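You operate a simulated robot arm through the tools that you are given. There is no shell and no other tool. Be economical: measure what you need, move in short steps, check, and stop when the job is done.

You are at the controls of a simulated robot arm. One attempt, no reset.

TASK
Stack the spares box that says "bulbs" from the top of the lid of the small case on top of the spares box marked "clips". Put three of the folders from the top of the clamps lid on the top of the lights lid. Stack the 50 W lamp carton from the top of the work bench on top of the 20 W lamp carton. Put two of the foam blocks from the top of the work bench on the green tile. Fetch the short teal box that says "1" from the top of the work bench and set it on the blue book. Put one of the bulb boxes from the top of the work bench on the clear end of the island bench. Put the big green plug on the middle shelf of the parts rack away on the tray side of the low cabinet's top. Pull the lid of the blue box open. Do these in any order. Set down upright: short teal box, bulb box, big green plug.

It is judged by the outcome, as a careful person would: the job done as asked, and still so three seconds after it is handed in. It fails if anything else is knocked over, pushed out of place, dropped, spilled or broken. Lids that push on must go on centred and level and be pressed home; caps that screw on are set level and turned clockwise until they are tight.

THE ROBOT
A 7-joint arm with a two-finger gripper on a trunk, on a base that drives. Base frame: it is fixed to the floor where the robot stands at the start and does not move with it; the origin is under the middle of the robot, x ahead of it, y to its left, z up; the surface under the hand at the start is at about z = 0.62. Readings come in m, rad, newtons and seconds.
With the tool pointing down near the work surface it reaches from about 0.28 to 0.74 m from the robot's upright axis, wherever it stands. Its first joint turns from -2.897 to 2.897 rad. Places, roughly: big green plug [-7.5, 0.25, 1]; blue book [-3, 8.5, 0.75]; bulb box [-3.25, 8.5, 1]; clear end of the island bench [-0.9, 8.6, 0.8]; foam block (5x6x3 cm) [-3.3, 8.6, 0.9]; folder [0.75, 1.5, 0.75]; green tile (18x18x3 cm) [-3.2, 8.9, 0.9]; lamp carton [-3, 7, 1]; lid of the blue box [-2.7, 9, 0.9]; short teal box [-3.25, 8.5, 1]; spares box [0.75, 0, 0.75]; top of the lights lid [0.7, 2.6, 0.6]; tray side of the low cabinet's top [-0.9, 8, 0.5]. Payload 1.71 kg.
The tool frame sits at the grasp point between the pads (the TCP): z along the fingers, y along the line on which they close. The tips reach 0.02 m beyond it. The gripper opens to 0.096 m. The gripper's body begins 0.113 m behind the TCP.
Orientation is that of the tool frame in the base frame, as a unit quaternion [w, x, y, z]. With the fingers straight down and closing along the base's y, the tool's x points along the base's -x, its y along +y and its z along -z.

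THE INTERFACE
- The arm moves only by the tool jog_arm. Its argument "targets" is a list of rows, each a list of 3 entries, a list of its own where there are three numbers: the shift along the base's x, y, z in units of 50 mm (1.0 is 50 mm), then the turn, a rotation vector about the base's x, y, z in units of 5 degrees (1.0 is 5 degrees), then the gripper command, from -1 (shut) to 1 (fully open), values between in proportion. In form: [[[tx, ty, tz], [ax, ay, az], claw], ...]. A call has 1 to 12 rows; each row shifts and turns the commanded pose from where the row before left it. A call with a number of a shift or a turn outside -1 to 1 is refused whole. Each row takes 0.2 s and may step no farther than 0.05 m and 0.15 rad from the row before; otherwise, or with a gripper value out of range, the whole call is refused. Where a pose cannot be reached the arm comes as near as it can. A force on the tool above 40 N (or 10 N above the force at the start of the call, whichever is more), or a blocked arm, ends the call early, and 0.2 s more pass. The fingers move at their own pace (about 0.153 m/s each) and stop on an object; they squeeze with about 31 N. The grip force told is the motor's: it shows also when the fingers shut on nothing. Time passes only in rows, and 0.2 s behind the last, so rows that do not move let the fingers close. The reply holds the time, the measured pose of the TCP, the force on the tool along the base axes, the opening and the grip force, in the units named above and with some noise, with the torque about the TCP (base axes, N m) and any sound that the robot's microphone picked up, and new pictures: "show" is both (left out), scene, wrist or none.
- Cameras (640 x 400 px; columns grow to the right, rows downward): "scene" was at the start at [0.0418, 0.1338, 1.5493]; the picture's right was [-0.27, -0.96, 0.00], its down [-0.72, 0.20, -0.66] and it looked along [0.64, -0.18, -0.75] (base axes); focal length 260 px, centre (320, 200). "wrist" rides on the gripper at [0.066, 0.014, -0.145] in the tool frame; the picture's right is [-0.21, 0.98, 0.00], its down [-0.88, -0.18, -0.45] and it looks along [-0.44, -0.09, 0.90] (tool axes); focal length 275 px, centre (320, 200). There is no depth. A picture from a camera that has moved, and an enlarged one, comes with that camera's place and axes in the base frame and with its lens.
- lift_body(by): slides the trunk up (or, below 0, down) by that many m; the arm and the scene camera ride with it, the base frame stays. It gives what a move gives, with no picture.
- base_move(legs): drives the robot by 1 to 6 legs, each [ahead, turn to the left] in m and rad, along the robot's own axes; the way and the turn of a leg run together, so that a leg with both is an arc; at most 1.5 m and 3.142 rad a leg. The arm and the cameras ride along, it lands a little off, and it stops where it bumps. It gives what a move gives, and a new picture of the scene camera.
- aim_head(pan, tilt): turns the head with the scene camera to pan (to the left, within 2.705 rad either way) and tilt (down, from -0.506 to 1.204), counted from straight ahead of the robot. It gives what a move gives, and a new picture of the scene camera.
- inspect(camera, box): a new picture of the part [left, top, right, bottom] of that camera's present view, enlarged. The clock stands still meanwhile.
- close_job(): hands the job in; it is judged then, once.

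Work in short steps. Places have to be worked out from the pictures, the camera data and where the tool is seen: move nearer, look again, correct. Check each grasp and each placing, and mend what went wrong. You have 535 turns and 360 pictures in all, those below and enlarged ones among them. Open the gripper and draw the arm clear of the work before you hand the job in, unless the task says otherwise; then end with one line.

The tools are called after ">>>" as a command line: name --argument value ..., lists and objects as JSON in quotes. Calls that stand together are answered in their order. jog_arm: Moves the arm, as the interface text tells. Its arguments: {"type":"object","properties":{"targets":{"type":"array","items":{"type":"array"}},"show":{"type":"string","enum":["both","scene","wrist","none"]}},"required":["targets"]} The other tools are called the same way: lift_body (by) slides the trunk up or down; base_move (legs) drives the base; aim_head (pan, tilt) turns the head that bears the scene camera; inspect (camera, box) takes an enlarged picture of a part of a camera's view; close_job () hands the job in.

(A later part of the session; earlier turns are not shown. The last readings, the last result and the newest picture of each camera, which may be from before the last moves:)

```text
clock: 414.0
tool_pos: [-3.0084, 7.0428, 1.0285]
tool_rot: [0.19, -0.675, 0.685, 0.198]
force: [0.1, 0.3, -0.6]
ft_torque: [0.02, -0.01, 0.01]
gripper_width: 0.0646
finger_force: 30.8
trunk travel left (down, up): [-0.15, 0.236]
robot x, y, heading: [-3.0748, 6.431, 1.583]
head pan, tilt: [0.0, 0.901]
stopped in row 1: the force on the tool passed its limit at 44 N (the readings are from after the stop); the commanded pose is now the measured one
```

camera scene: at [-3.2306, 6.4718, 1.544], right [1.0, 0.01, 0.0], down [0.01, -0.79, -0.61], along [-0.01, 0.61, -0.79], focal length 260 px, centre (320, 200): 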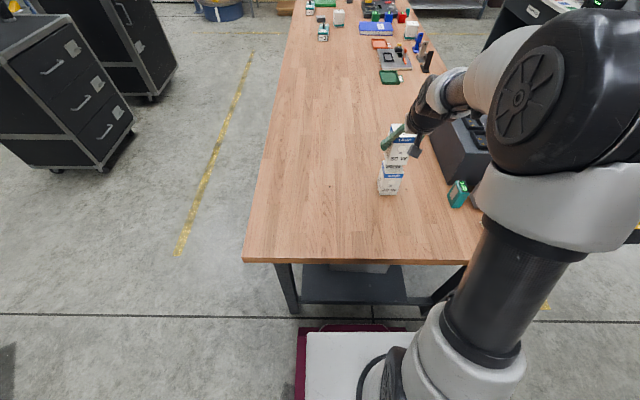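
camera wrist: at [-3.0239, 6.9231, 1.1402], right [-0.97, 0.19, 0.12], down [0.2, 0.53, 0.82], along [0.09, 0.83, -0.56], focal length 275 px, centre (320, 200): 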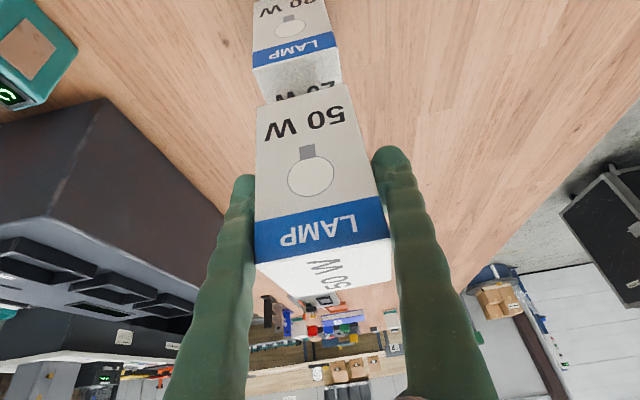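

Contact occurs at TCP z≈1.0215, so the 20 W top is at 0.965. I look again to verify alignment before setting down.

>>> jog_arm --targets '[[[0, 0, 0.2], [-0.3, 0, 0], -1], [[0, 0, 0], [0, 0, 0], -1]]' --show "wrist"

>>> inspect --camera "scene" --box '[340, 120, 440, 220]'

```text
clock: 414.6
tool_pos: [-3.0086, 7.0446, 1.0369]
tool_rot: [0.18, -0.677, 0.688, 0.188]
force: [-0.2, -0.1, -0.2]
ft_torque: [-0.04, 0.03, 0.01]
gripper_width: 0.0644
finger_force: 30.8
trunk travel left (down, up): [-0.15, 0.236]
robot x, y, heading: [-3.0773, 6.4317, 1.584]
head pan, tilt: [0.0, 0.901]
camera wrist: at [-3.0226, 6.9157, 1.1299], right [-0.97, 0.19, 0.12], down [0.2, 0.53, 0.82], along [0.09, 0.83, -0.56], focal length 275 px, centre (320, 200)
```

wrist: 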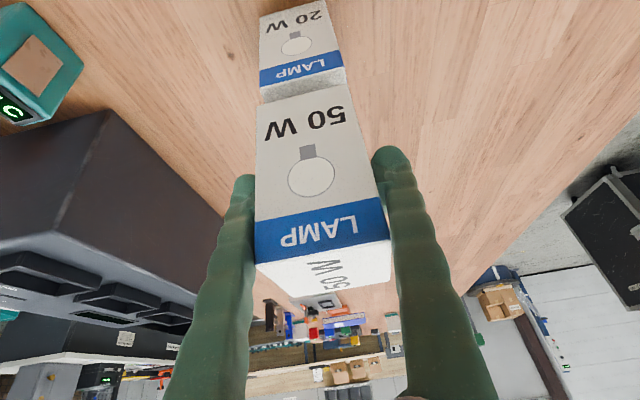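

```text
4.00 times, centred on (390, 170) of scene
camera zoom: at [-3.2303, 6.4724, 1.5439], right [1.0, 0.01, 0.0], down [0.01, -0.79, -0.61], along [-0.01, 0.61, -0.79], focal length 1038 px, centre (40, 320)
```

zoom: 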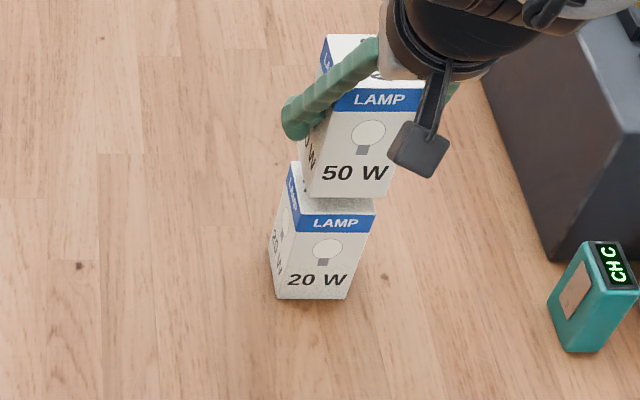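

The 20 W hasn't moved, and the 50 W is within ~6 mm. I trim x by −6 mm and lower onto it gently.

>>> jog_arm --targets '[[[-0.12, -0.06, -0.1], [0, 0, 0], -1], [[0, 0, -0.1], [0, 0, 0], -1], [[0, 0, -0.04], [0, 0, 0], -1], [[0, 0, 0], [0, 0, 0], -1]]' --show "none"

>>> jog_arm --targets '[[[0, 0, -0.05], [0, 0, 0], -1], [[0, 0, 0], [0, 0, 0], -1]]' --show "none"

```text
clock: 415.6
tool_pos: [-3.0158, 7.0412, 1.0248]
tool_rot: [0.18, -0.678, 0.688, 0.188]
force: [0.6, 0.6, -0.8]
ft_torque: [0.0, -0.03, -0.01]
gripper_width: 0.0644
finger_force: 31.6
trunk travel left (down, up): [-0.15, 0.236]
robot x, y, heading: [-3.0764, 6.4344, 1.585]
head pan, tilt: [0.0, 0.901]
```

```text
clock: 416.2
tool_pos: [-3.0157, 7.0412, 1.0234]
tool_rot: [0.181, -0.678, 0.687, 0.189]
force: [0.1, -0.1, -0.1]
ft_torque: [0.03, -0.04, -0.02]
gripper_width: 0.0643
finger_force: 30.6
trunk travel left (down, up): [-0.15, 0.236]
robot x, y, heading: [-3.0748, 6.4314, 1.587]
head pan, tilt: [0.0, 0.901]
```

>>> jog_arm --targets '[[[0, 0, -0.05], [0, 0, 0], -1], [[0, 0, 0], [0, 0, 0], -1]]' --show "none"

```text
clock: 416.8
tool_pos: [-3.0133, 7.0418, 1.0218]
tool_rot: [0.181, -0.677, 0.687, 0.189]
force: [-1.4, -1.1, 2.9]
ft_torque: [0.09, -0.11, 0.01]
gripper_width: 0.0643
finger_force: 30.7
trunk travel left (down, up): [-0.15, 0.236]
robot x, y, heading: [-3.072, 6.433, 1.584]
head pan, tilt: [0.0, 0.901]
```

Light touch. I press 1.5 mm more, release, and withdraw along the finger axis.

>>> jog_arm --targets '[[[0, 0, -0.03], [0, 0, 0], -1], [[0, 0, 0], [0, 0, 0], 1], [[0, 0, 0], [0, 0, 0], 1], [[0, 0, 0], [0, 0, 0], 1], [[0, -0.25, 0.43], [0, 0, 0], 1], [[0, -0.45, 0.78], [0, 0, 0], 1], [[0, -0.45, 0.78], [0, 0, 0], 1], [[0, -0.45, 0.78], [0, 0, 0], 1]]' --show "both"

```text
clock: 418.6
tool_pos: [-3.0141, 6.9589, 1.1598]
tool_rot: [0.18, -0.678, 0.688, 0.188]
force: [-0.7, -0.3, 0.8]
ft_torque: [0.0, 0.01, 0.0]
gripper_width: 0.096
finger_force: 0.1
trunk travel left (down, up): [-0.15, 0.236]
robot x, y, heading: [-3.0749, 6.4308, 1.585]
head pan, tilt: [0.0, 0.901]
camera scene: at [-3.2305, 6.4709, 1.544], right [1.0, 0.01, 0.0], down [0.01, -0.79, -0.61], along [-0.01, 0.61, -0.79], focal length 260 px, centre (320, 200)
camera wrist: at [-3.0276, 6.8301, 1.2522], right [-0.97, 0.19, 0.12], down [0.2, 0.53, 0.82], along [0.09, 0.83, -0.56], focal length 275 px, centre (320, 200)
```

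scene: 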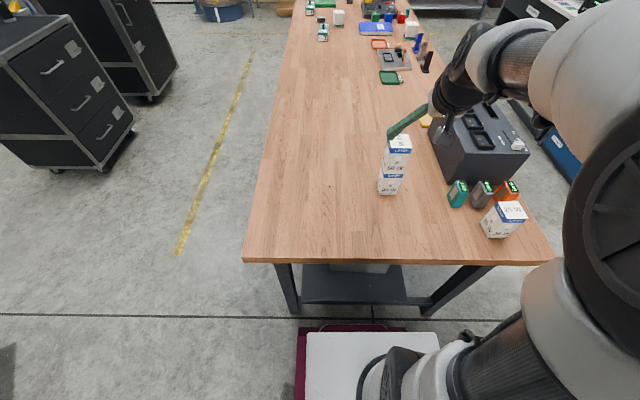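
wrist: 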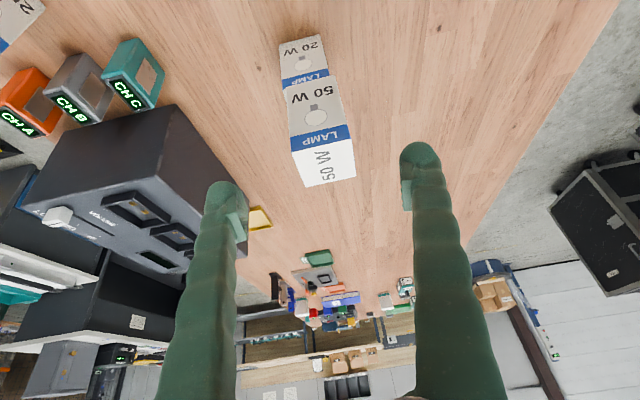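

Stack is straight. Now I straighten the hand, retract, and drive round to the west side of the bench for the foam blocks and the teal box.

>>> jog_arm --targets '[[[0, -0.4, 0], [-0.95, 0, 0], 1], [[0, -0.4, 0], [-0.95, 0, 0], 1], [[0, -0.4, 0], [-0.95, 0, 0], 1], [[0, -0.4, -0.1], [-0.95, 0, 0], 1], [[0, -0.3, -0.2], [-0.95, 0, 0], 1], [[0, -0.3, -0.2], [-0.95, 0, 0], 1], [[0, 0, 0], [-0.1, 0, 0], 1]]' --show "none"

```text
clock: 420.2
tool_pos: [-3.0153, 6.8522, 1.1327]
tool_rot: [0.005, -0.701, 0.713, 0.01]
force: [0.4, 0.2, 0.7]
ft_torque: [0.0, 0.01, 0.01]
gripper_width: 0.096
finger_force: 0.2
trunk travel left (down, up): [-0.15, 0.236]
robot x, y, heading: [-3.0749, 6.4309, 1.581]
head pan, tilt: [0.0, 0.901]
```

>>> base_move --legs '[[-0.4, 0], [0, 1.561], [1.0, 0], [0, -1.571], [1.35, 0]]'

```text
clock: 443.5
tool_pos: [-4.0549, 7.7414, 1.1324]
tool_rot: [-0.004, 0.713, -0.702, -0.011]
force: [0.6, 0.6, -0.3]
ft_torque: [-0.02, -0.02, -0.02]
gripper_width: 0.0958
finger_force: 0.1
trunk travel left (down, up): [-0.15, 0.236]
robot x, y, heading: [-4.1012, 7.3224, 1.617]
head pan, tilt: [0.0, 0.901]
camera scene: at [-4.2582, 7.3542, 1.544], right [1.0, 0.05, 0.0], down [0.04, -0.79, -0.61], along [-0.03, 0.61, -0.79], focal length 260 px, centre (320, 200)
```

scene: 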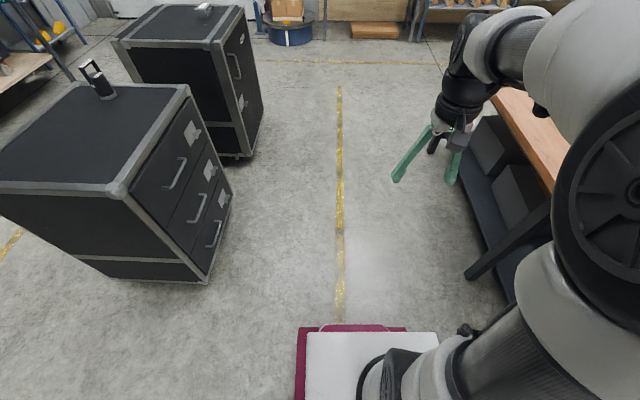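

>>> base_move --legs '[[0, -0.08], [1.4, 0], [0, -1.537], [0.2, 0]]'

>>> aim_head --pan 0.0 --tilt 0.9

```text
clock: 457.1
tool_pos: [-3.473, 8.6723, 1.1418]
tool_rot: [0.021, -0.006, 1.0, 0.005]
force: [-0.3, 0.1, 0.3]
ft_torque: [-0.02, 0.04, 0.0]
gripper_width: 0.0962
finger_force: 0.1
trunk travel left (down, up): [-0.15, 0.236]
robot x, y, heading: [-3.87, 8.7174, 0.047]
head pan, tilt: [0.0, 0.901]
camera scene: at [-3.8496, 8.8763, 1.5442], right [0.05, -1.0, 0.0], down [-0.79, -0.04, -0.61], along [0.61, 0.03, -0.79], focal length 260 px, centre (320, 200)
```

scene: 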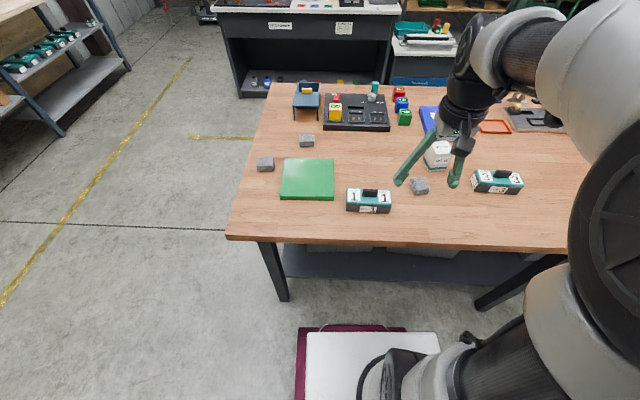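

```text
clock: 457.7
tool_pos: [-3.48, 8.6722, 1.1436]
tool_rot: [0.024, -0.007, 1.0, 0.006]
force: [-0.7, 0.3, 0.1]
ft_torque: [-0.03, 0.03, 0.03]
gripper_width: 0.096
finger_force: 0.0
trunk travel left (down, up): [-0.15, 0.236]
robot x, y, heading: [-3.8693, 8.7233, 0.05]
head pan, tilt: [0.0, 0.901]
camera scene: at [-3.8356, 8.8767, 1.5439], right [0.05, -1.0, 0.0], down [-0.79, -0.04, -0.61], along [0.61, 0.03, -0.79], focal length 260 px, centre (320, 200)
```

scene: 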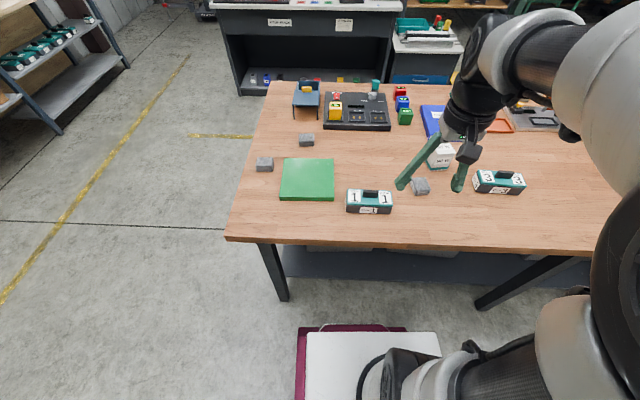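

>>> inspect --camera "scene" --box '[235, 75, 475, 225]'

>>> inspect --camera "wrist" --box '[0, 0, 640, 400]'

```text
2.67 times, centred on (355, 150) of scene
camera zoom: at [-3.8356, 8.8767, 1.5439], right [0.05, -1.0, 0.0], down [-0.79, -0.04, -0.61], along [0.61, 0.03, -0.79], focal length 692 px, centre (227, 333)
```

zoom: 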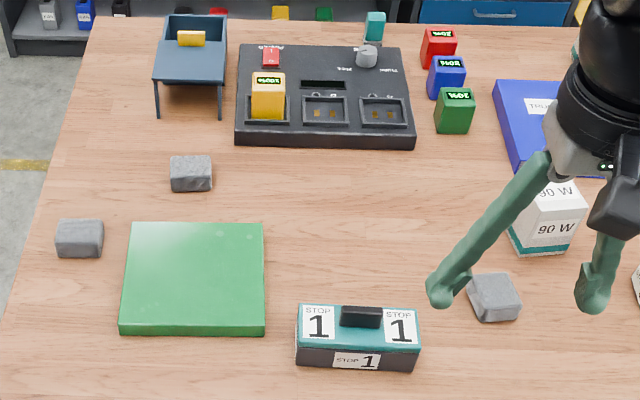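

```text
1.00 times, centred on (320, 200) of wrist (not enlarged: the box is as wide or as high as the picture)
camera zoom: at [-3.5516, 8.6839, 1.2851], right [0.19, 0.98, 0.02], down [0.86, -0.18, 0.48], along [0.48, -0.08, -0.87], focal length 275 px, centre (320, 200)
```

zoom: 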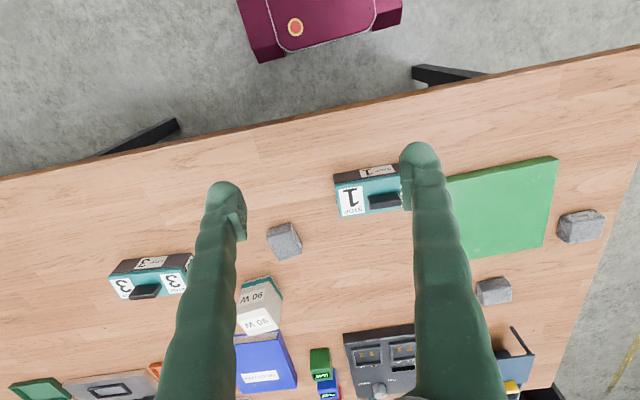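

Next the foam blocks: foam near the "1" box ≈ (-3.25, 8.57) and one at ≈ (-3.17, 9.11); tile centre ≈ (-3.245, 8.95). I creep 7 cm forward for reach.

>>> base_move --legs '[[0.07, 0]]'

```text
clock: 458.7
tool_pos: [-3.437, 8.6736, 1.1543]
tool_rot: [0.038, -0.006, 0.999, 0.006]
force: [0.5, 0.0, 0.4]
ft_torque: [-0.01, 0.17, 0.01]
gripper_width: 0.0959
finger_force: 0.2
trunk travel left (down, up): [-0.15, 0.236]
robot x, y, heading: [-3.8015, 8.7184, 0.048]
head pan, tilt: [0.0, 0.901]
camera scene: at [-3.8203, 8.8775, 1.5445], right [0.05, -1.0, 0.0], down [-0.77, -0.04, -0.63], along [0.63, 0.03, -0.77], focal length 260 px, centre (320, 200)
```

scene: 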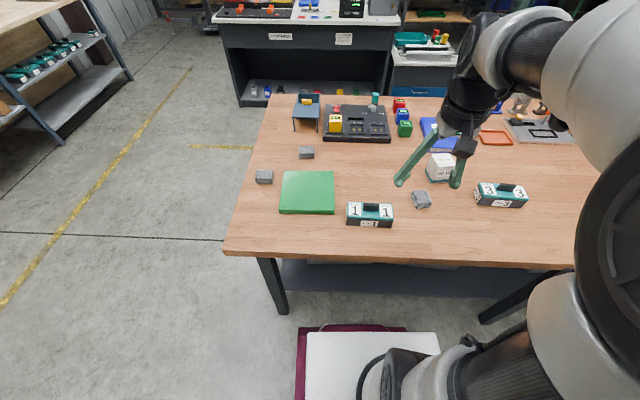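

>>> jog_arm --targets '[[[0.7, -0.4, -0.5], [0, 0.85, 0], 1], [[0.7, -0.4, -0.5], [0, 0, 0], 1], [[0.7, -0.4, -0.5], [0, 0, 0], 1], [[0.7, -0.4, -0.5], [0, 0, 0], 1], [[0, 0, 0], [0, 0, 0], 1]]' --show "wrist"

```text
clock: 459.9
tool_pos: [-3.2561, 8.5967, 1.036]
tool_rot: [-0.018, -0.006, 1.0, 0.005]
force: [2.6, -1.0, -2.2]
ft_torque: [-0.04, 0.26, -0.03]
gripper_width: 0.0955
finger_force: 0.1
trunk travel left (down, up): [-0.15, 0.236]
robot x, y, heading: [-3.8035, 8.7231, 0.048]
head pan, tilt: [0.0, 0.901]
camera wrist: at [-3.3167, 8.6087, 1.1836], right [0.19, 0.98, 0.0], down [0.89, -0.18, 0.41], along [0.4, -0.08, -0.91], focal length 275 px, centre (320, 200)
```

wrist: 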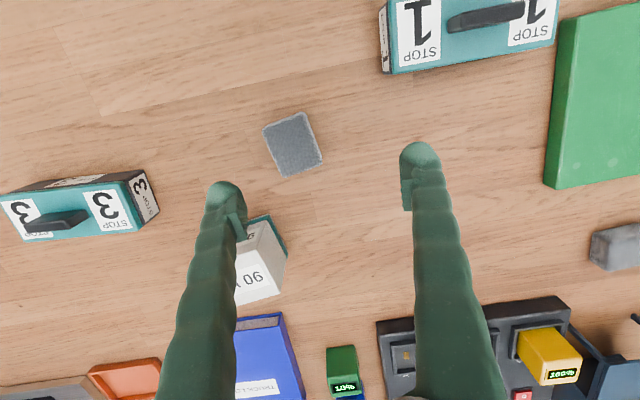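

Foam block centre ≈ (-3.257, 8.567), yaw ≈ +8°, 5 cm across. I align, level and descend partway.

>>> jog_arm --targets '[[[0, -0.3, -0.4], [0, -0.36, 0.8], 1], [[0, -0.3, -0.6], [0, 0, 0.8], 1], [[0, 0, -0.7], [0, 0, 0], 1], [[0, 0, 0], [0, 0, 0], 1]]' --show "wrist"

```text
clock: 460.9
tool_pos: [-3.2728, 8.5656, 0.9612]
tool_rot: [0.005, -0.075, 0.997, 0.005]
force: [-0.2, 0.8, -1.1]
ft_torque: [-0.01, 0.03, -0.02]
gripper_width: 0.0959
finger_force: 0.0
trunk travel left (down, up): [-0.15, 0.236]
robot x, y, heading: [-3.8067, 8.7238, 0.053]
head pan, tilt: [0.0, 0.901]
camera wrist: at [-3.3406, 8.5671, 1.1058], right [0.06, 1.0, 0.01], down [0.89, -0.06, 0.45], along [0.45, -0.02, -0.89], focal length 275 px, centre (320, 200)
```

wrist: 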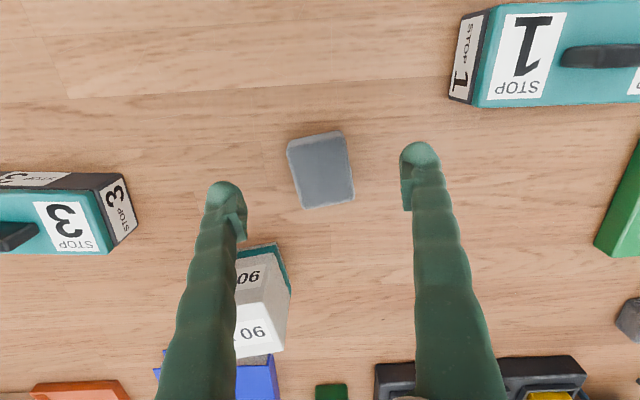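

>>> jog_arm --targets '[[[0.33, 0, -0.4], [0, 0, 0], 1], [[0, 0, -0.5], [0, 0, 0], 1], [[0, 0, -0.5], [0, 0, 0], 1], [[0, 0, 0], [0, 0, 0], 1]]' --show "wrist"

```text
clock: 461.9
tool_pos: [-3.2589, 8.5642, 0.8915]
tool_rot: [0.006, -0.075, 0.997, 0.005]
force: [0.3, -0.1, 0.1]
ft_torque: [0.01, 0.03, 0.0]
gripper_width: 0.0957
finger_force: 0.0
trunk travel left (down, up): [-0.15, 0.236]
robot x, y, heading: [-3.8008, 8.7224, 0.047]
head pan, tilt: [0.0, 0.901]
camera wrist: at [-3.3265, 8.5668, 1.0358], right [0.06, 1.0, 0.01], down [0.89, -0.06, 0.45], along [0.45, -0.02, -0.89], focal length 275 px, centre (320, 200)
```

wrist: 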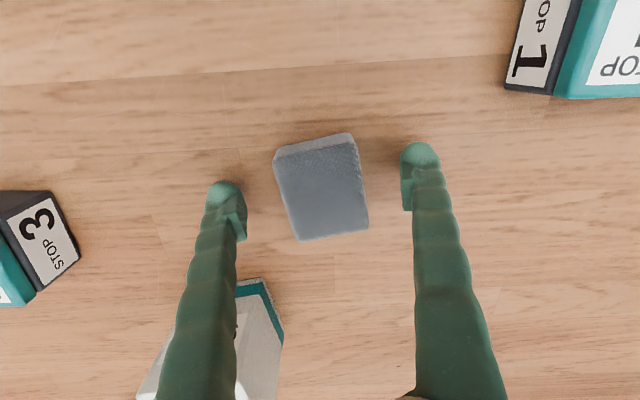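

>>> jog_arm --targets '[[[0.05, 0, -0.12], [0, 0, 0], 1], [[0, 0, 0], [0, 0, 0], -1], [[0, 0, 0], [0, 0, 0], -1], [[0, 0, 0], [0, 0, 0], -1], [[0, 0, 0.5], [0, 0, 0], -1], [[0, 0, 0.9], [0, 0, 0], -1], [[0, 0, 0.9], [0, 0, 0], -1], [[0, 0, 0], [0, 0, 0], -1]]' --show "wrist"

```text
clock: 463.7
tool_pos: [-3.2538, 8.5655, 1.0005]
tool_rot: [0.005, -0.075, 0.997, 0.006]
force: [0.3, 0.1, 0.0]
ft_torque: [0.01, 0.02, 0.03]
gripper_width: 0.0474
finger_force: 31.1
trunk travel left (down, up): [-0.15, 0.236]
robot x, y, heading: [-3.8038, 8.7227, 0.049]
head pan, tilt: [0.0, 0.901]
camera wrist: at [-3.3233, 8.5678, 1.145], right [0.06, 1.0, 0.01], down [0.89, -0.06, 0.45], along [0.45, -0.02, -0.89], focal length 275 px, centre (320, 200)
```

wrist: 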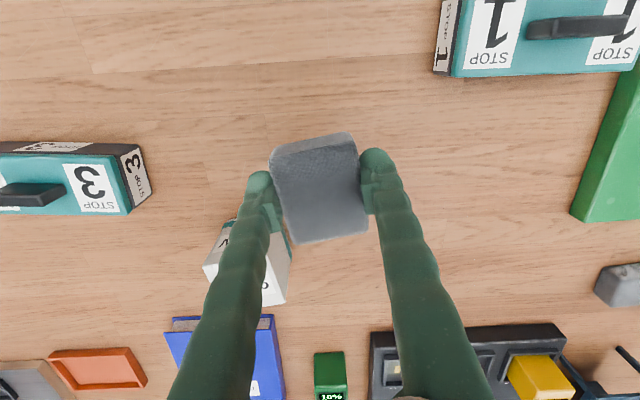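

Foam held. Carry it over the tile and look.

>>> jog_arm --targets '[[[0, 0.95, 0.2], [0, 0, -0.4], -1], [[0, 0.95, 0.2], [0, 0, -0.4], -1], [[0, 0.97, 0], [0, 0, -0.4], -1], [[0, 0.97, 0], [0, 0, -0.4], -1], [[0, 0.97, 0], [0, 0, 0], -1], [[0, 0.97, 0], [0, 0, 0], -1], [[0, 0.97, 0], [0, 0, 0], -1], [[0, 0, 0], [0, 0, 0], -1]]' --show "wrist"

```text
clock: 465.5
tool_pos: [-3.2581, 8.9055, 1.0231]
tool_rot: [0.006, -0.006, 1.0, 0.004]
force: [0.1, -0.2, -1.4]
ft_torque: [0.02, 0.02, -0.02]
gripper_width: 0.0474
finger_force: 31.0
trunk travel left (down, up): [-0.15, 0.236]
robot x, y, heading: [-3.8023, 8.7253, 0.048]
head pan, tilt: [0.0, 0.901]
camera wrist: at [-3.3249, 8.9172, 1.1666], right [0.2, 0.98, 0.01], down [0.87, -0.18, 0.45], along [0.45, -0.08, -0.89], focal length 275 px, centre (320, 200)
```

wrist: 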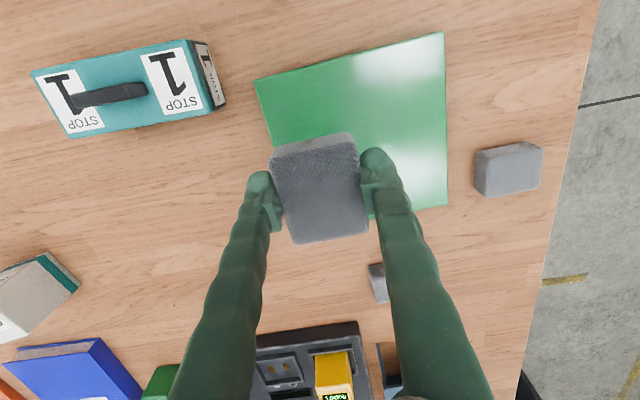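

Tile: x −3.321…−3.148, y 8.857…9.032. I set this foam block at (-3.278, 8.90), leaving room for the second.

>>> jog_arm --targets '[[[-0.4, -0.1, -0.5], [0, 0, 0], -1], [[0, 0, -0.7], [0, 0, 0], -1], [[0, 0, -0.5], [0, 0, 0], -1], [[0, 0, -0.2], [0, 0, 0], -1], [[0, 0, 0], [0, 0, 0], -1]]' --show "wrist"

```text
clock: 466.7
tool_pos: [-3.2763, 8.8988, 0.9259]
tool_rot: [0.006, -0.004, 1.0, 0.005]
force: [-0.2, 0.9, -0.3]
ft_torque: [-0.01, 0.0, -0.01]
gripper_width: 0.0474
finger_force: 30.9
trunk travel left (down, up): [-0.15, 0.236]
robot x, y, heading: [-3.8005, 8.7226, 0.048]
head pan, tilt: [0.0, 0.901]
camera wrist: at [-3.3444, 8.9105, 1.071], right [0.19, 0.98, 0.01], down [0.87, -0.18, 0.45], along [0.45, -0.08, -0.89], focal length 275 px, centre (320, 200)
```

wrist: 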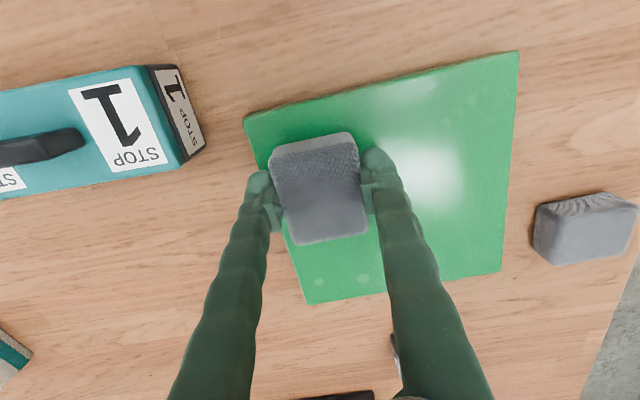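

>>> jog_arm --targets '[[[0, 0.06, -0.1], [0, 0, 0], -1], [[0, 0, -0.06], [0, 0, 0], -1], [[0, 0, 0], [0, 0, 0], -1]]' --show "none"

>>> jog_arm --targets '[[[0, 0, -0.05], [0, 0, 0], -1], [[0, 0, 0], [0, 0, 0], -1]]' --show "none"

```text
clock: 467.5
tool_pos: [-3.278, 8.9005, 0.9183]
tool_rot: [0.006, -0.004, 1.0, 0.004]
force: [0.7, -0.3, -0.3]
ft_torque: [-0.01, 0.03, -0.04]
gripper_width: 0.0475
finger_force: 30.4
trunk travel left (down, up): [-0.15, 0.236]
robot x, y, heading: [-3.8024, 8.7276, 0.05]
head pan, tilt: [0.0, 0.901]
```

```text
clock: 468.1
tool_pos: [-3.2787, 8.9003, 0.9156]
tool_rot: [0.006, -0.005, 1.0, 0.004]
force: [-0.2, 0.5, 0.5]
ft_torque: [0.03, 0.01, -0.04]
gripper_width: 0.0472
finger_force: 30.5
trunk travel left (down, up): [-0.15, 0.236]
robot x, y, heading: [-3.801, 8.722, 0.045]
head pan, tilt: [0.0, 0.901]
```

>>> jog_arm --targets '[[[0, 0, -0.05], [0, 0, 0], -1], [[0, 0, 0], [0, 0, 0], -1]]' --show "none"

>>> jog_arm --targets '[[[0, 0, -0.05], [0, 0, 0], -1], [[0, 0, 0], [0, 0, 0], -1]]' --show "none"

```text
clock: 468.7
tool_pos: [-3.2787, 8.9004, 0.9115]
tool_rot: [0.006, -0.006, 1.0, 0.005]
force: [-0.4, 0.1, -0.6]
ft_torque: [0.0, -0.01, 0.0]
gripper_width: 0.0473
finger_force: 30.3
trunk travel left (down, up): [-0.15, 0.236]
robot x, y, heading: [-3.7994, 8.7228, 0.044]
head pan, tilt: [0.0, 0.901]
```

```text
clock: 469.3
tool_pos: [-3.2786, 8.8993, 0.9107]
tool_rot: [0.006, -0.005, 1.0, 0.005]
force: [-0.8, -0.2, 1.8]
ft_torque: [0.04, 0.0, 0.01]
gripper_width: 0.0475
finger_force: 31.3
trunk travel left (down, up): [-0.15, 0.236]
robot x, y, heading: [-3.8013, 8.7267, 0.049]
head pan, tilt: [0.0, 0.901]
```

Contact begins; release and rise.

>>> jog_arm --targets '[[[0, 0, -0.02], [0, 0, 0], -1], [[0, 0, 0], [0, 0, 0], 1], [[0, 0, 0], [0, 0, 0], 1], [[0, 0, 0], [0, 0, 0], 1], [[0, 0, 0.5], [0, 0, 0], 1], [[0, 0, 0.9], [0, 0, 0], 1], [[0.3, 0.7, 0.5], [0, 0, 0], 1], [[0.3, 0.7, 0.3], [0, 0, 0], 1], [[0, 0.8, 0], [0, 0, 0], 1], [[0, 0, 0], [0, 0, 0], 1]]' --show "wrist"

```text
clock: 471.5
tool_pos: [-3.2461, 9.0122, 1.0207]
tool_rot: [0.006, -0.005, 1.0, 0.005]
force: [0.4, 0.3, -0.1]
ft_torque: [-0.01, -0.01, 0.01]
gripper_width: 0.0957
finger_force: 0.1
trunk travel left (down, up): [-0.15, 0.236]
robot x, y, heading: [-3.8011, 8.7237, 0.049]
head pan, tilt: [0.0, 0.901]
camera wrist: at [-3.3142, 9.0237, 1.1649], right [0.2, 0.98, 0.01], down [0.87, -0.18, 0.45], along [0.45, -0.08, -0.89], focal length 275 px, centre (320, 200)
```

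wrist: 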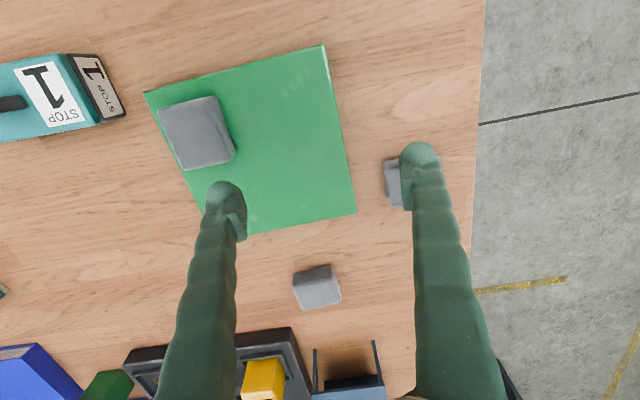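

>>> jog_arm --targets '[[[0.2, 0.9, 0], [0, 0, 0], 1], [[0.2, 0.8, 0], [0, 0, 0], 1], [[0, 0, 0], [0, 0, 0], 1]]' --show "wrist"

>>> inspect --camera "wrist" --box '[240, 100, 400, 220]'

```text
clock: 472.3
tool_pos: [-3.2271, 9.095, 1.0202]
tool_rot: [0.006, -0.005, 1.0, 0.004]
force: [0.0, -0.2, -0.5]
ft_torque: [0.0, -0.01, -0.04]
gripper_width: 0.096
finger_force: 0.0
trunk travel left (down, up): [-0.15, 0.236]
robot x, y, heading: [-3.8061, 8.7232, 0.044]
head pan, tilt: [0.0, 0.901]
camera wrist: at [-3.2939, 9.1074, 1.1644], right [0.2, 0.98, 0.01], down [0.87, -0.18, 0.45], along [0.45, -0.08, -0.89], focal length 275 px, centre (320, 200)
```

wrist: 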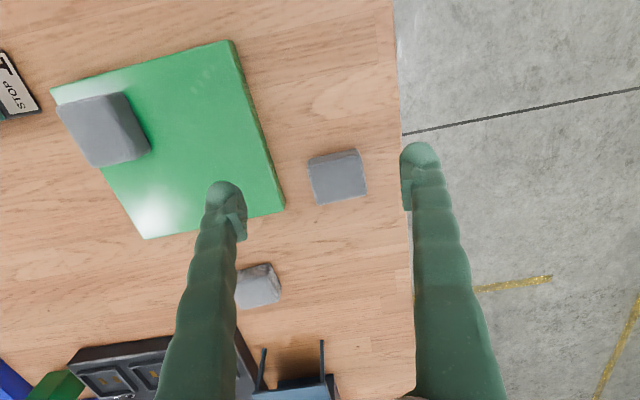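

```text
3.33 times, centred on (320, 160) of wrist
camera zoom: at [-3.2939, 9.1074, 1.1644], right [0.2, 0.98, 0.01], down [0.87, -0.18, 0.45], along [0.45, -0.08, -0.89], focal length 918 px, centre (320, 333)
```

zoom: 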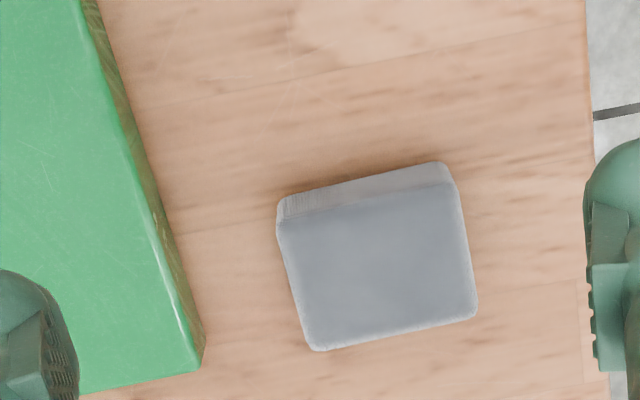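

Second foam block centre ≈ (-3.173, 9.107), 5.6 cm across. Move over it, descend and grip.

>>> jog_arm --targets '[[[0.6, 0.15, 0], [0, 0, 0], 1], [[0.5, 0.1, -0.5], [0, 0, 0], 1], [[0, 0, -0.9], [0, 0, 0], 1], [[0, 0, -0.8], [0, 0, 0], 1], [[0, 0, 0], [0, 0, 0], 1]]' --show "wrist"

```text
clock: 473.5
tool_pos: [-3.1707, 9.11, 0.9101]
tool_rot: [0.006, -0.004, 1.0, 0.004]
force: [-0.3, -0.3, 0.6]
ft_torque: [-0.02, -0.01, 0.0]
gripper_width: 0.0959
finger_force: 0.0
trunk travel left (down, up): [-0.15, 0.236]
robot x, y, heading: [-3.8022, 8.7211, 0.046]
head pan, tilt: [0.0, 0.901]
camera wrist: at [-3.2373, 9.1217, 1.0545], right [0.2, 0.98, 0.01], down [0.87, -0.18, 0.45], along [0.45, -0.08, -0.89], focal length 275 px, centre (320, 200)
```

wrist: 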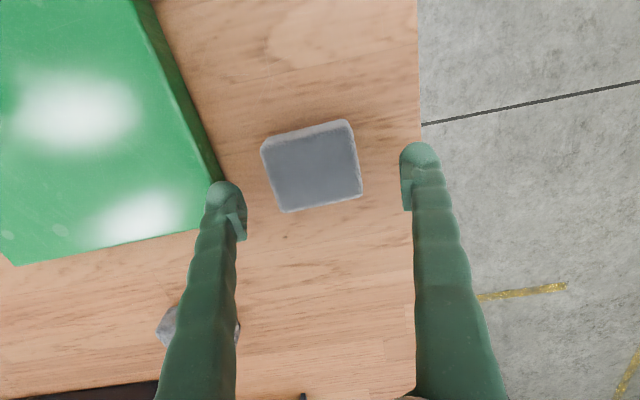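

The left finger would pass close to the tile edge, so I narrow the opening to ~7.5 cm before descending.

>>> jog_arm --targets '[[[0, 0, 0], [0, 0, 0], 0.56], [[0, -0.02, -0.25], [0, 0, 0], 0.56], [[0, 0, -0.25], [0, 0, 0], 0.56], [[0, 0, 0], [0, 0, 0], 0.56]]' --show "wrist"

```text
clock: 474.5
tool_pos: [-3.17, 9.1087, 0.8841]
tool_rot: [0.006, -0.005, 1.0, 0.005]
force: [0.3, -0.4, -0.9]
ft_torque: [0.03, -0.06, 0.0]
gripper_width: 0.0748
finger_force: 0.1
trunk travel left (down, up): [-0.15, 0.236]
robot x, y, heading: [-3.7973, 8.7246, 0.044]
head pan, tilt: [0.0, 0.901]
camera wrist: at [-3.2369, 9.1206, 1.0282], right [0.2, 0.98, 0.01], down [0.87, -0.18, 0.45], along [0.45, -0.08, -0.89], focal length 275 px, centre (320, 200)
```

wrist: 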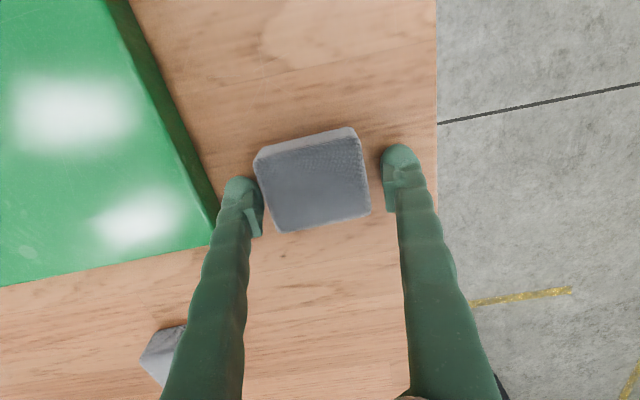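

>>> jog_arm --targets '[[[0, 0, 0], [0, 0, 0], -1], [[0, 0, 0], [0, 0, 0], -1], [[0, 0, 0.5], [0, 0, 0], -1], [[0, 0, 0.9], [0, 0, 0], -1], [[0, 0, 0.4], [0, 0, 0], -1], [[-0.15, -0.85, 0], [0, 0, 0], -1], [[-0.15, -0.85, 0], [0, 0, 0], -1], [[-0.12, -0.75, 0], [0, 0, 0], -1], [[0, 0, 0], [0, 0, 0], -1]]' --show "wrist"

```text
clock: 476.5
tool_pos: [-3.1919, 8.986, 0.9714]
tool_rot: [0.005, -0.006, 1.0, 0.006]
force: [0.8, 0.6, -0.1]
ft_torque: [-0.01, 0.01, 0.03]
gripper_width: 0.0575
finger_force: 30.4
trunk travel left (down, up): [-0.15, 0.236]
robot x, y, heading: [-3.8018, 8.7227, 0.05]
head pan, tilt: [0.0, 0.901]
camera wrist: at [-3.2606, 8.9979, 1.1153], right [0.19, 0.98, 0.01], down [0.87, -0.18, 0.45], along [0.45, -0.08, -0.89], focal length 275 px, centre (320, 200)
```

wrist: 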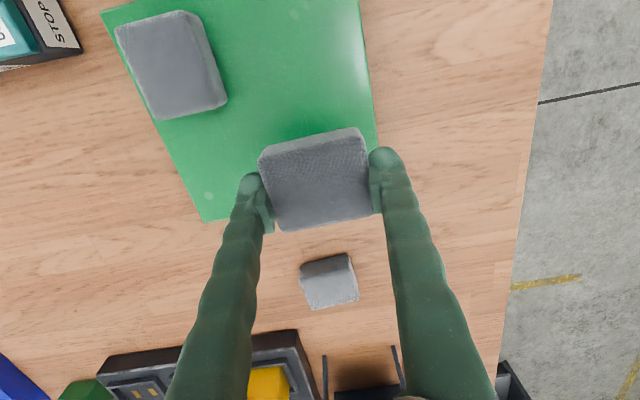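

>>> jog_arm --targets '[[[-0.15, -0.2, -0.5], [0, 0, 0], -1], [[0, 0, -0.5], [0, 0, 0], -1], [[0, 0, -0.1], [0, 0, 0], -1], [[0, 0, 0], [0, 0, 0], -1]]' --show "wrist"

>>> jog_arm --targets '[[[0, 0, -0.06], [0, 0, 0], -1], [[0, 0, 0], [0, 0, 0], -1]]' --show "none"

```text
clock: 477.5
tool_pos: [-3.2014, 8.9754, 0.9183]
tool_rot: [0.006, -0.006, 1.0, 0.004]
force: [0.2, 0.1, -0.6]
ft_torque: [-0.01, -0.02, 0.02]
gripper_width: 0.0576
finger_force: 30.7
trunk travel left (down, up): [-0.15, 0.236]
robot x, y, heading: [-3.8009, 8.7257, 0.047]
head pan, tilt: [0.0, 0.901]
camera wrist: at [-3.268, 8.9884, 1.063], right [0.2, 0.98, 0.01], down [0.87, -0.18, 0.45], along [0.45, -0.08, -0.89], focal length 275 px, centre (320, 200)
```

wrist: 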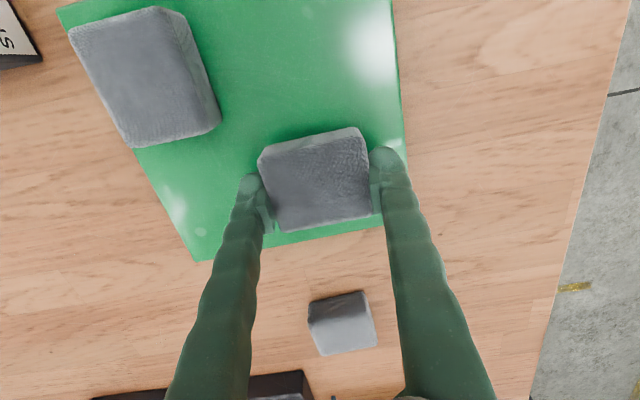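

```text
clock: 478.1
tool_pos: [-3.2012, 8.9754, 0.915]
tool_rot: [0.005, -0.005, 1.0, 0.005]
force: [0.4, -0.5, -0.5]
ft_torque: [-0.01, -0.01, 0.01]
gripper_width: 0.0574
finger_force: 31.2
trunk travel left (down, up): [-0.15, 0.236]
robot x, y, heading: [-3.803, 8.7243, 0.042]
head pan, tilt: [0.0, 0.901]
```

>>> jog_arm --targets '[[[0, 0, -0.06], [0, 0, 0], -1], [[0, 0, 0], [0, 0, 0], -1]]' --show "none"

>>> jog_arm --targets '[[[0, 0, -0.04], [0, 0, 0], -1], [[0, 0, 0], [0, 0, 0], -1]]' --show "none"

```text
clock: 478.7
tool_pos: [-3.2009, 8.9756, 0.9124]
tool_rot: [0.006, -0.005, 1.0, 0.005]
force: [1.0, 0.0, -0.9]
ft_torque: [0.03, 0.0, -0.02]
gripper_width: 0.0576
finger_force: 31.1
trunk travel left (down, up): [-0.15, 0.236]
robot x, y, heading: [-3.8004, 8.7245, 0.05]
head pan, tilt: [0.0, 0.901]
```

```text
clock: 479.3
tool_pos: [-3.2007, 8.9757, 0.9106]
tool_rot: [0.006, -0.005, 1.0, 0.004]
force: [-0.2, 0.2, -0.4]
ft_torque: [0.02, 0.0, 0.0]
gripper_width: 0.0575
finger_force: 31.3
trunk travel left (down, up): [-0.15, 0.236]
robot x, y, heading: [-3.8008, 8.7203, 0.049]
head pan, tilt: [0.0, 0.901]
```

>>> jog_arm --targets '[[[0, 0, -0.05], [0, 0, 0], -1], [[0, 0, 0], [0, 0, 0], -1]]' --show "none"

```text
clock: 479.9
tool_pos: [-3.2005, 8.975, 0.9095]
tool_rot: [0.006, -0.005, 1.0, 0.004]
force: [-0.6, 0.3, -0.3]
ft_torque: [0.02, 0.01, -0.01]
gripper_width: 0.0575
finger_force: 31.1
trunk travel left (down, up): [-0.15, 0.236]
robot x, y, heading: [-3.8003, 8.723, 0.051]
head pan, tilt: [0.0, 0.901]
```

>>> jog_arm --targets '[[[0, 0, -0.05], [0, 0, 0], -1], [[0, 0, 0], [0, 0, 0], -1]]' --show "none"

```text
clock: 480.5
tool_pos: [-3.2011, 8.9759, 0.9078]
tool_rot: [0.008, -0.005, 1.0, 0.006]
force: [0.2, 0.2, 14.7]
ft_torque: [-0.26, 0.15, 0.01]
gripper_width: 0.0576
finger_force: 31.3
trunk travel left (down, up): [-0.15, 0.236]
robot x, y, heading: [-3.8007, 8.7251, 0.049]
head pan, tilt: [0.0, 0.901]
```

Contact. Release and rise, then look at the result.

>>> jog_arm --targets '[[[0, 0, 0.04], [0, 0, 0], -1], [[0, 0, 0], [0, 0, 0], 1], [[0, 0, 0], [0, 0, 0], 1], [[0, 0, 0], [0, 0, 0], 1], [[0, 0, 0.6], [0, 0, 0], 1], [[0, 0, 0.9], [0, 0, 0], 1], [[-0.6, 0, 0.6], [0, 0, 0], 1], [[-0.6, -0.5, 0.5], [0, 0, 0], 1], [[-0.6, -0.5, 0.3], [0, 0, 0], 1], [[-0.3, -0.5, 0], [0, 0, 0], 1], [[0, 0, 0], [0, 0, 0], 1]]' --show "both"

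```text
clock: 482.9
tool_pos: [-3.3069, 8.9018, 1.0543]
tool_rot: [0.006, -0.006, 1.0, 0.003]
force: [0.0, 0.0, 0.2]
ft_torque: [-0.01, 0.01, 0.0]
gripper_width: 0.0959
finger_force: 0.1
trunk travel left (down, up): [-0.15, 0.236]
robot x, y, heading: [-3.7998, 8.723, 0.049]
head pan, tilt: [0.0, 0.901]
camera scene: at [-3.7672, 8.8795, 1.544], right [0.05, -1.0, 0.0], down [-0.79, -0.04, -0.61], along [0.61, 0.03, -0.79], focal length 260 px, centre (320, 200)
camera wrist: at [-3.3738, 8.9134, 1.1975], right [0.19, 0.98, 0.01], down [0.87, -0.18, 0.45], along [0.45, -0.08, -0.89], focal length 275 px, centre (320, 200)
```

scene: 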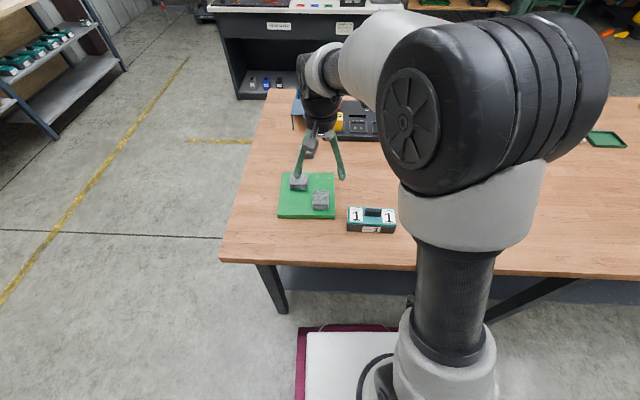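
wrist: 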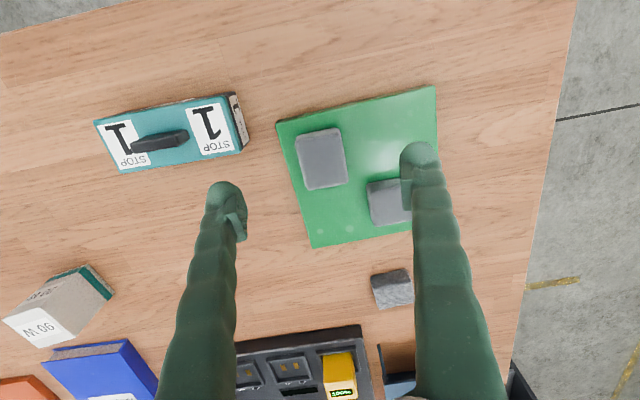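

Both foam blocks sit on the tile. Now the teal "1" box: it is ~11 cm long in y, so I turn the hand 90° to grip it across its short side while moving above it.

>>> jog_arm --targets '[[[-0.05, -0.3, 0], [0, 0, 1], 1], [[-0.05, -0.3, 0], [0, 0, 1], 1], [[-0.05, -0.3, 0], [0, 0, 1], 1], [[-0.05, -0.3, 0], [0, 0, 1], 1], [[-0.05, -0.3, 0], [0, 0, 1], 1], [[-0.05, -0.3, 0], [0, 0, 1], 1], [[-0.05, -0.3, 0], [0, 0, 1], 1], [[-0.05, -0.3, 0], [0, 0, 1], 1], [[-0.05, -0.3, 0], [0, 0, 1], 1], [[-0.05, -0.3, 0], [0, 0, 1], 1]]' --show "none"

>>> jog_arm --targets '[[[0, 0, 0], [0, 0, 1], 1], [[0, 0, 0], [0, 0, 1], 1], [[0, 0, 0], [0, 0, 1], 1], [[0, 0, 0], [0, 0, 1], 1], [[0, 0, 0], [0, 0, 1], 1], [[0, 0, 0], [0, 0, 1], 1], [[0, 0, 0], [0, 0, 1], 1], [[0, 0, 0], [0, 0, 0.9], 1], [[0, 0, 0], [0, 0, 0], 1]]' --show "wrist"

```text
clock: 485.1
tool_pos: [-3.3305, 8.7492, 1.0542]
tool_rot: [0.005, -0.428, 0.904, 0.008]
force: [-0.1, -0.4, 0.1]
ft_torque: [0.02, -0.03, 0.02]
gripper_width: 0.0961
finger_force: 0.1
trunk travel left (down, up): [-0.15, 0.236]
robot x, y, heading: [-3.8014, 8.7249, 0.046]
head pan, tilt: [0.0, 0.901]
```

```text
clock: 487.1
tool_pos: [-3.3314, 8.7483, 1.0532]
tool_rot: [-0.001, 0.708, -0.706, -0.009]
force: [0.6, -0.4, -0.7]
ft_torque: [0.0, 0.01, 0.0]
gripper_width: 0.0959
finger_force: 0.2
trunk travel left (down, up): [-0.15, 0.236]
robot x, y, heading: [-3.7974, 8.7241, 0.043]
head pan, tilt: [0.0, 0.901]
camera wrist: at [-3.3422, 8.6821, 1.1967], right [-0.98, 0.2, 0.01], down [0.19, 0.87, 0.45], along [0.08, 0.45, -0.89], focal length 275 px, centre (320, 200)
```

wrist: 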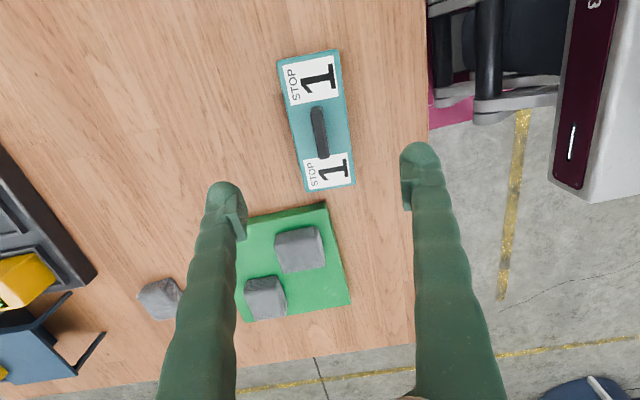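

The box is aligned and centred at (-3.333, 8.745), 5.6 cm across. Descend and grip the body.

>>> jog_arm --targets '[[[0, -0.06, -0.9], [0, 0, 0], 1], [[0, 0, -0.9], [0, 0, 0], 1], [[0, 0, -0.9], [0, 0, 0], 1], [[0, 0, -0.5], [0, 0, 0], 1], [[0, 0, 0], [0, 0, 0], 1]]' --show "wrist"

```text
clock: 488.3
tool_pos: [-3.331, 8.7458, 0.8928]
tool_rot: [-0.001, 0.707, -0.707, -0.008]
force: [-0.4, -0.1, 0.6]
ft_torque: [0.0, 0.01, 0.0]
gripper_width: 0.096
finger_force: 0.0
trunk travel left (down, up): [-0.15, 0.236]
robot x, y, heading: [-3.8025, 8.7241, 0.047]
head pan, tilt: [0.0, 0.901]
camera wrist: at [-3.3418, 8.6791, 1.0364], right [-0.98, 0.2, 0.01], down [0.19, 0.87, 0.45], along [0.08, 0.45, -0.89], focal length 275 px, centre (320, 200)
```

wrist: 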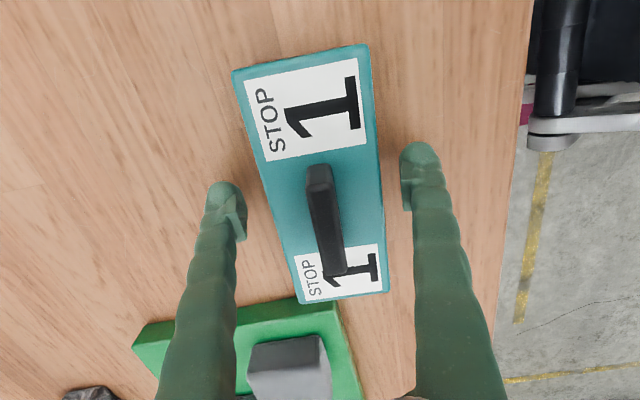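

>>> jog_arm --targets '[[[0, 0, 0], [0, 0, 0], -1], [[0, 0, 0], [0, 0, 0], -1], [[0, 0, 0], [0, 0, 0], -1], [[0, 0, 0.5], [0, 0, 0], -1], [[0, 0, 0.9], [0, 0, 0], -1], [[0, 0, 0.9], [0, 0, 0], -1], [[0, 0, 0.9], [0, 0, 0], -1], [[0, 0, 0.5], [0, 0, 0], -1], [[0, 0, 0], [0, 0, 0], -1]]' --show "wrist"

```text
clock: 490.3
tool_pos: [-3.3308, 8.7457, 1.0794]
tool_rot: [-0.001, 0.708, -0.706, -0.008]
force: [-0.3, -0.2, -2.8]
ft_torque: [0.02, 0.0, 0.0]
gripper_width: 0.065
finger_force: 31.0
trunk travel left (down, up): [-0.15, 0.236]
robot x, y, heading: [-3.8017, 8.7231, 0.051]
head pan, tilt: [0.0, 0.901]
camera wrist: at [-3.3423, 8.6782, 1.2227], right [-0.98, 0.2, 0.01], down [0.19, 0.87, 0.45], along [0.08, 0.45, -0.89], focal length 275 px, centre (320, 200)
```

wrist: 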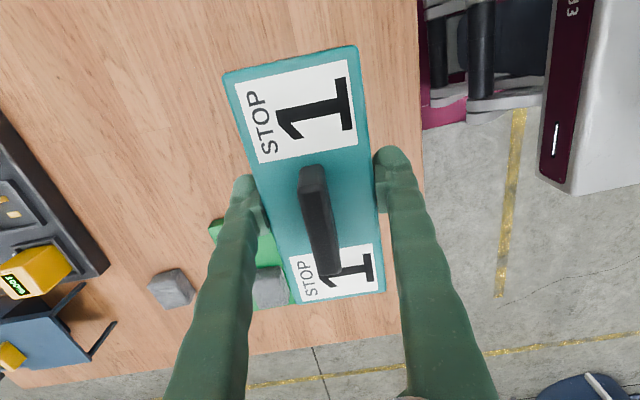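

Teal box is held level. I drive round the north end of the bench to its east side, where the blue book is reachable.

>>> base_move --legs '[[-0.27, 0], [0, 1.52], [1.2, 0], [0, -1.571], [1.1, 0]]'

```text
clock: 513.2
tool_pos: [-2.5385, 9.9546, 1.0787]
tool_rot: [0.001, -0.696, 0.718, 0.008]
force: [0.5, -0.1, -2.8]
ft_torque: [-0.02, 0.01, 0.0]
gripper_width: 0.0639
finger_force: 30.9
trunk travel left (down, up): [-0.15, 0.236]
robot x, y, heading: [-3.0062, 9.9489, 0.01]
head pan, tilt: [0.0, 0.901]
camera scene: at [-2.9705, 10.1021, 1.544], right [0.01, -1.0, 0.0], down [-0.79, -0.01, -0.61], along [0.61, 0.01, -0.79], focal length 260 px, centre (320, 200)
```

scene: 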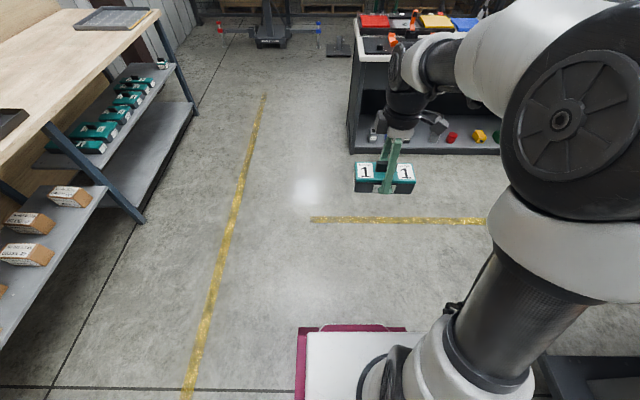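

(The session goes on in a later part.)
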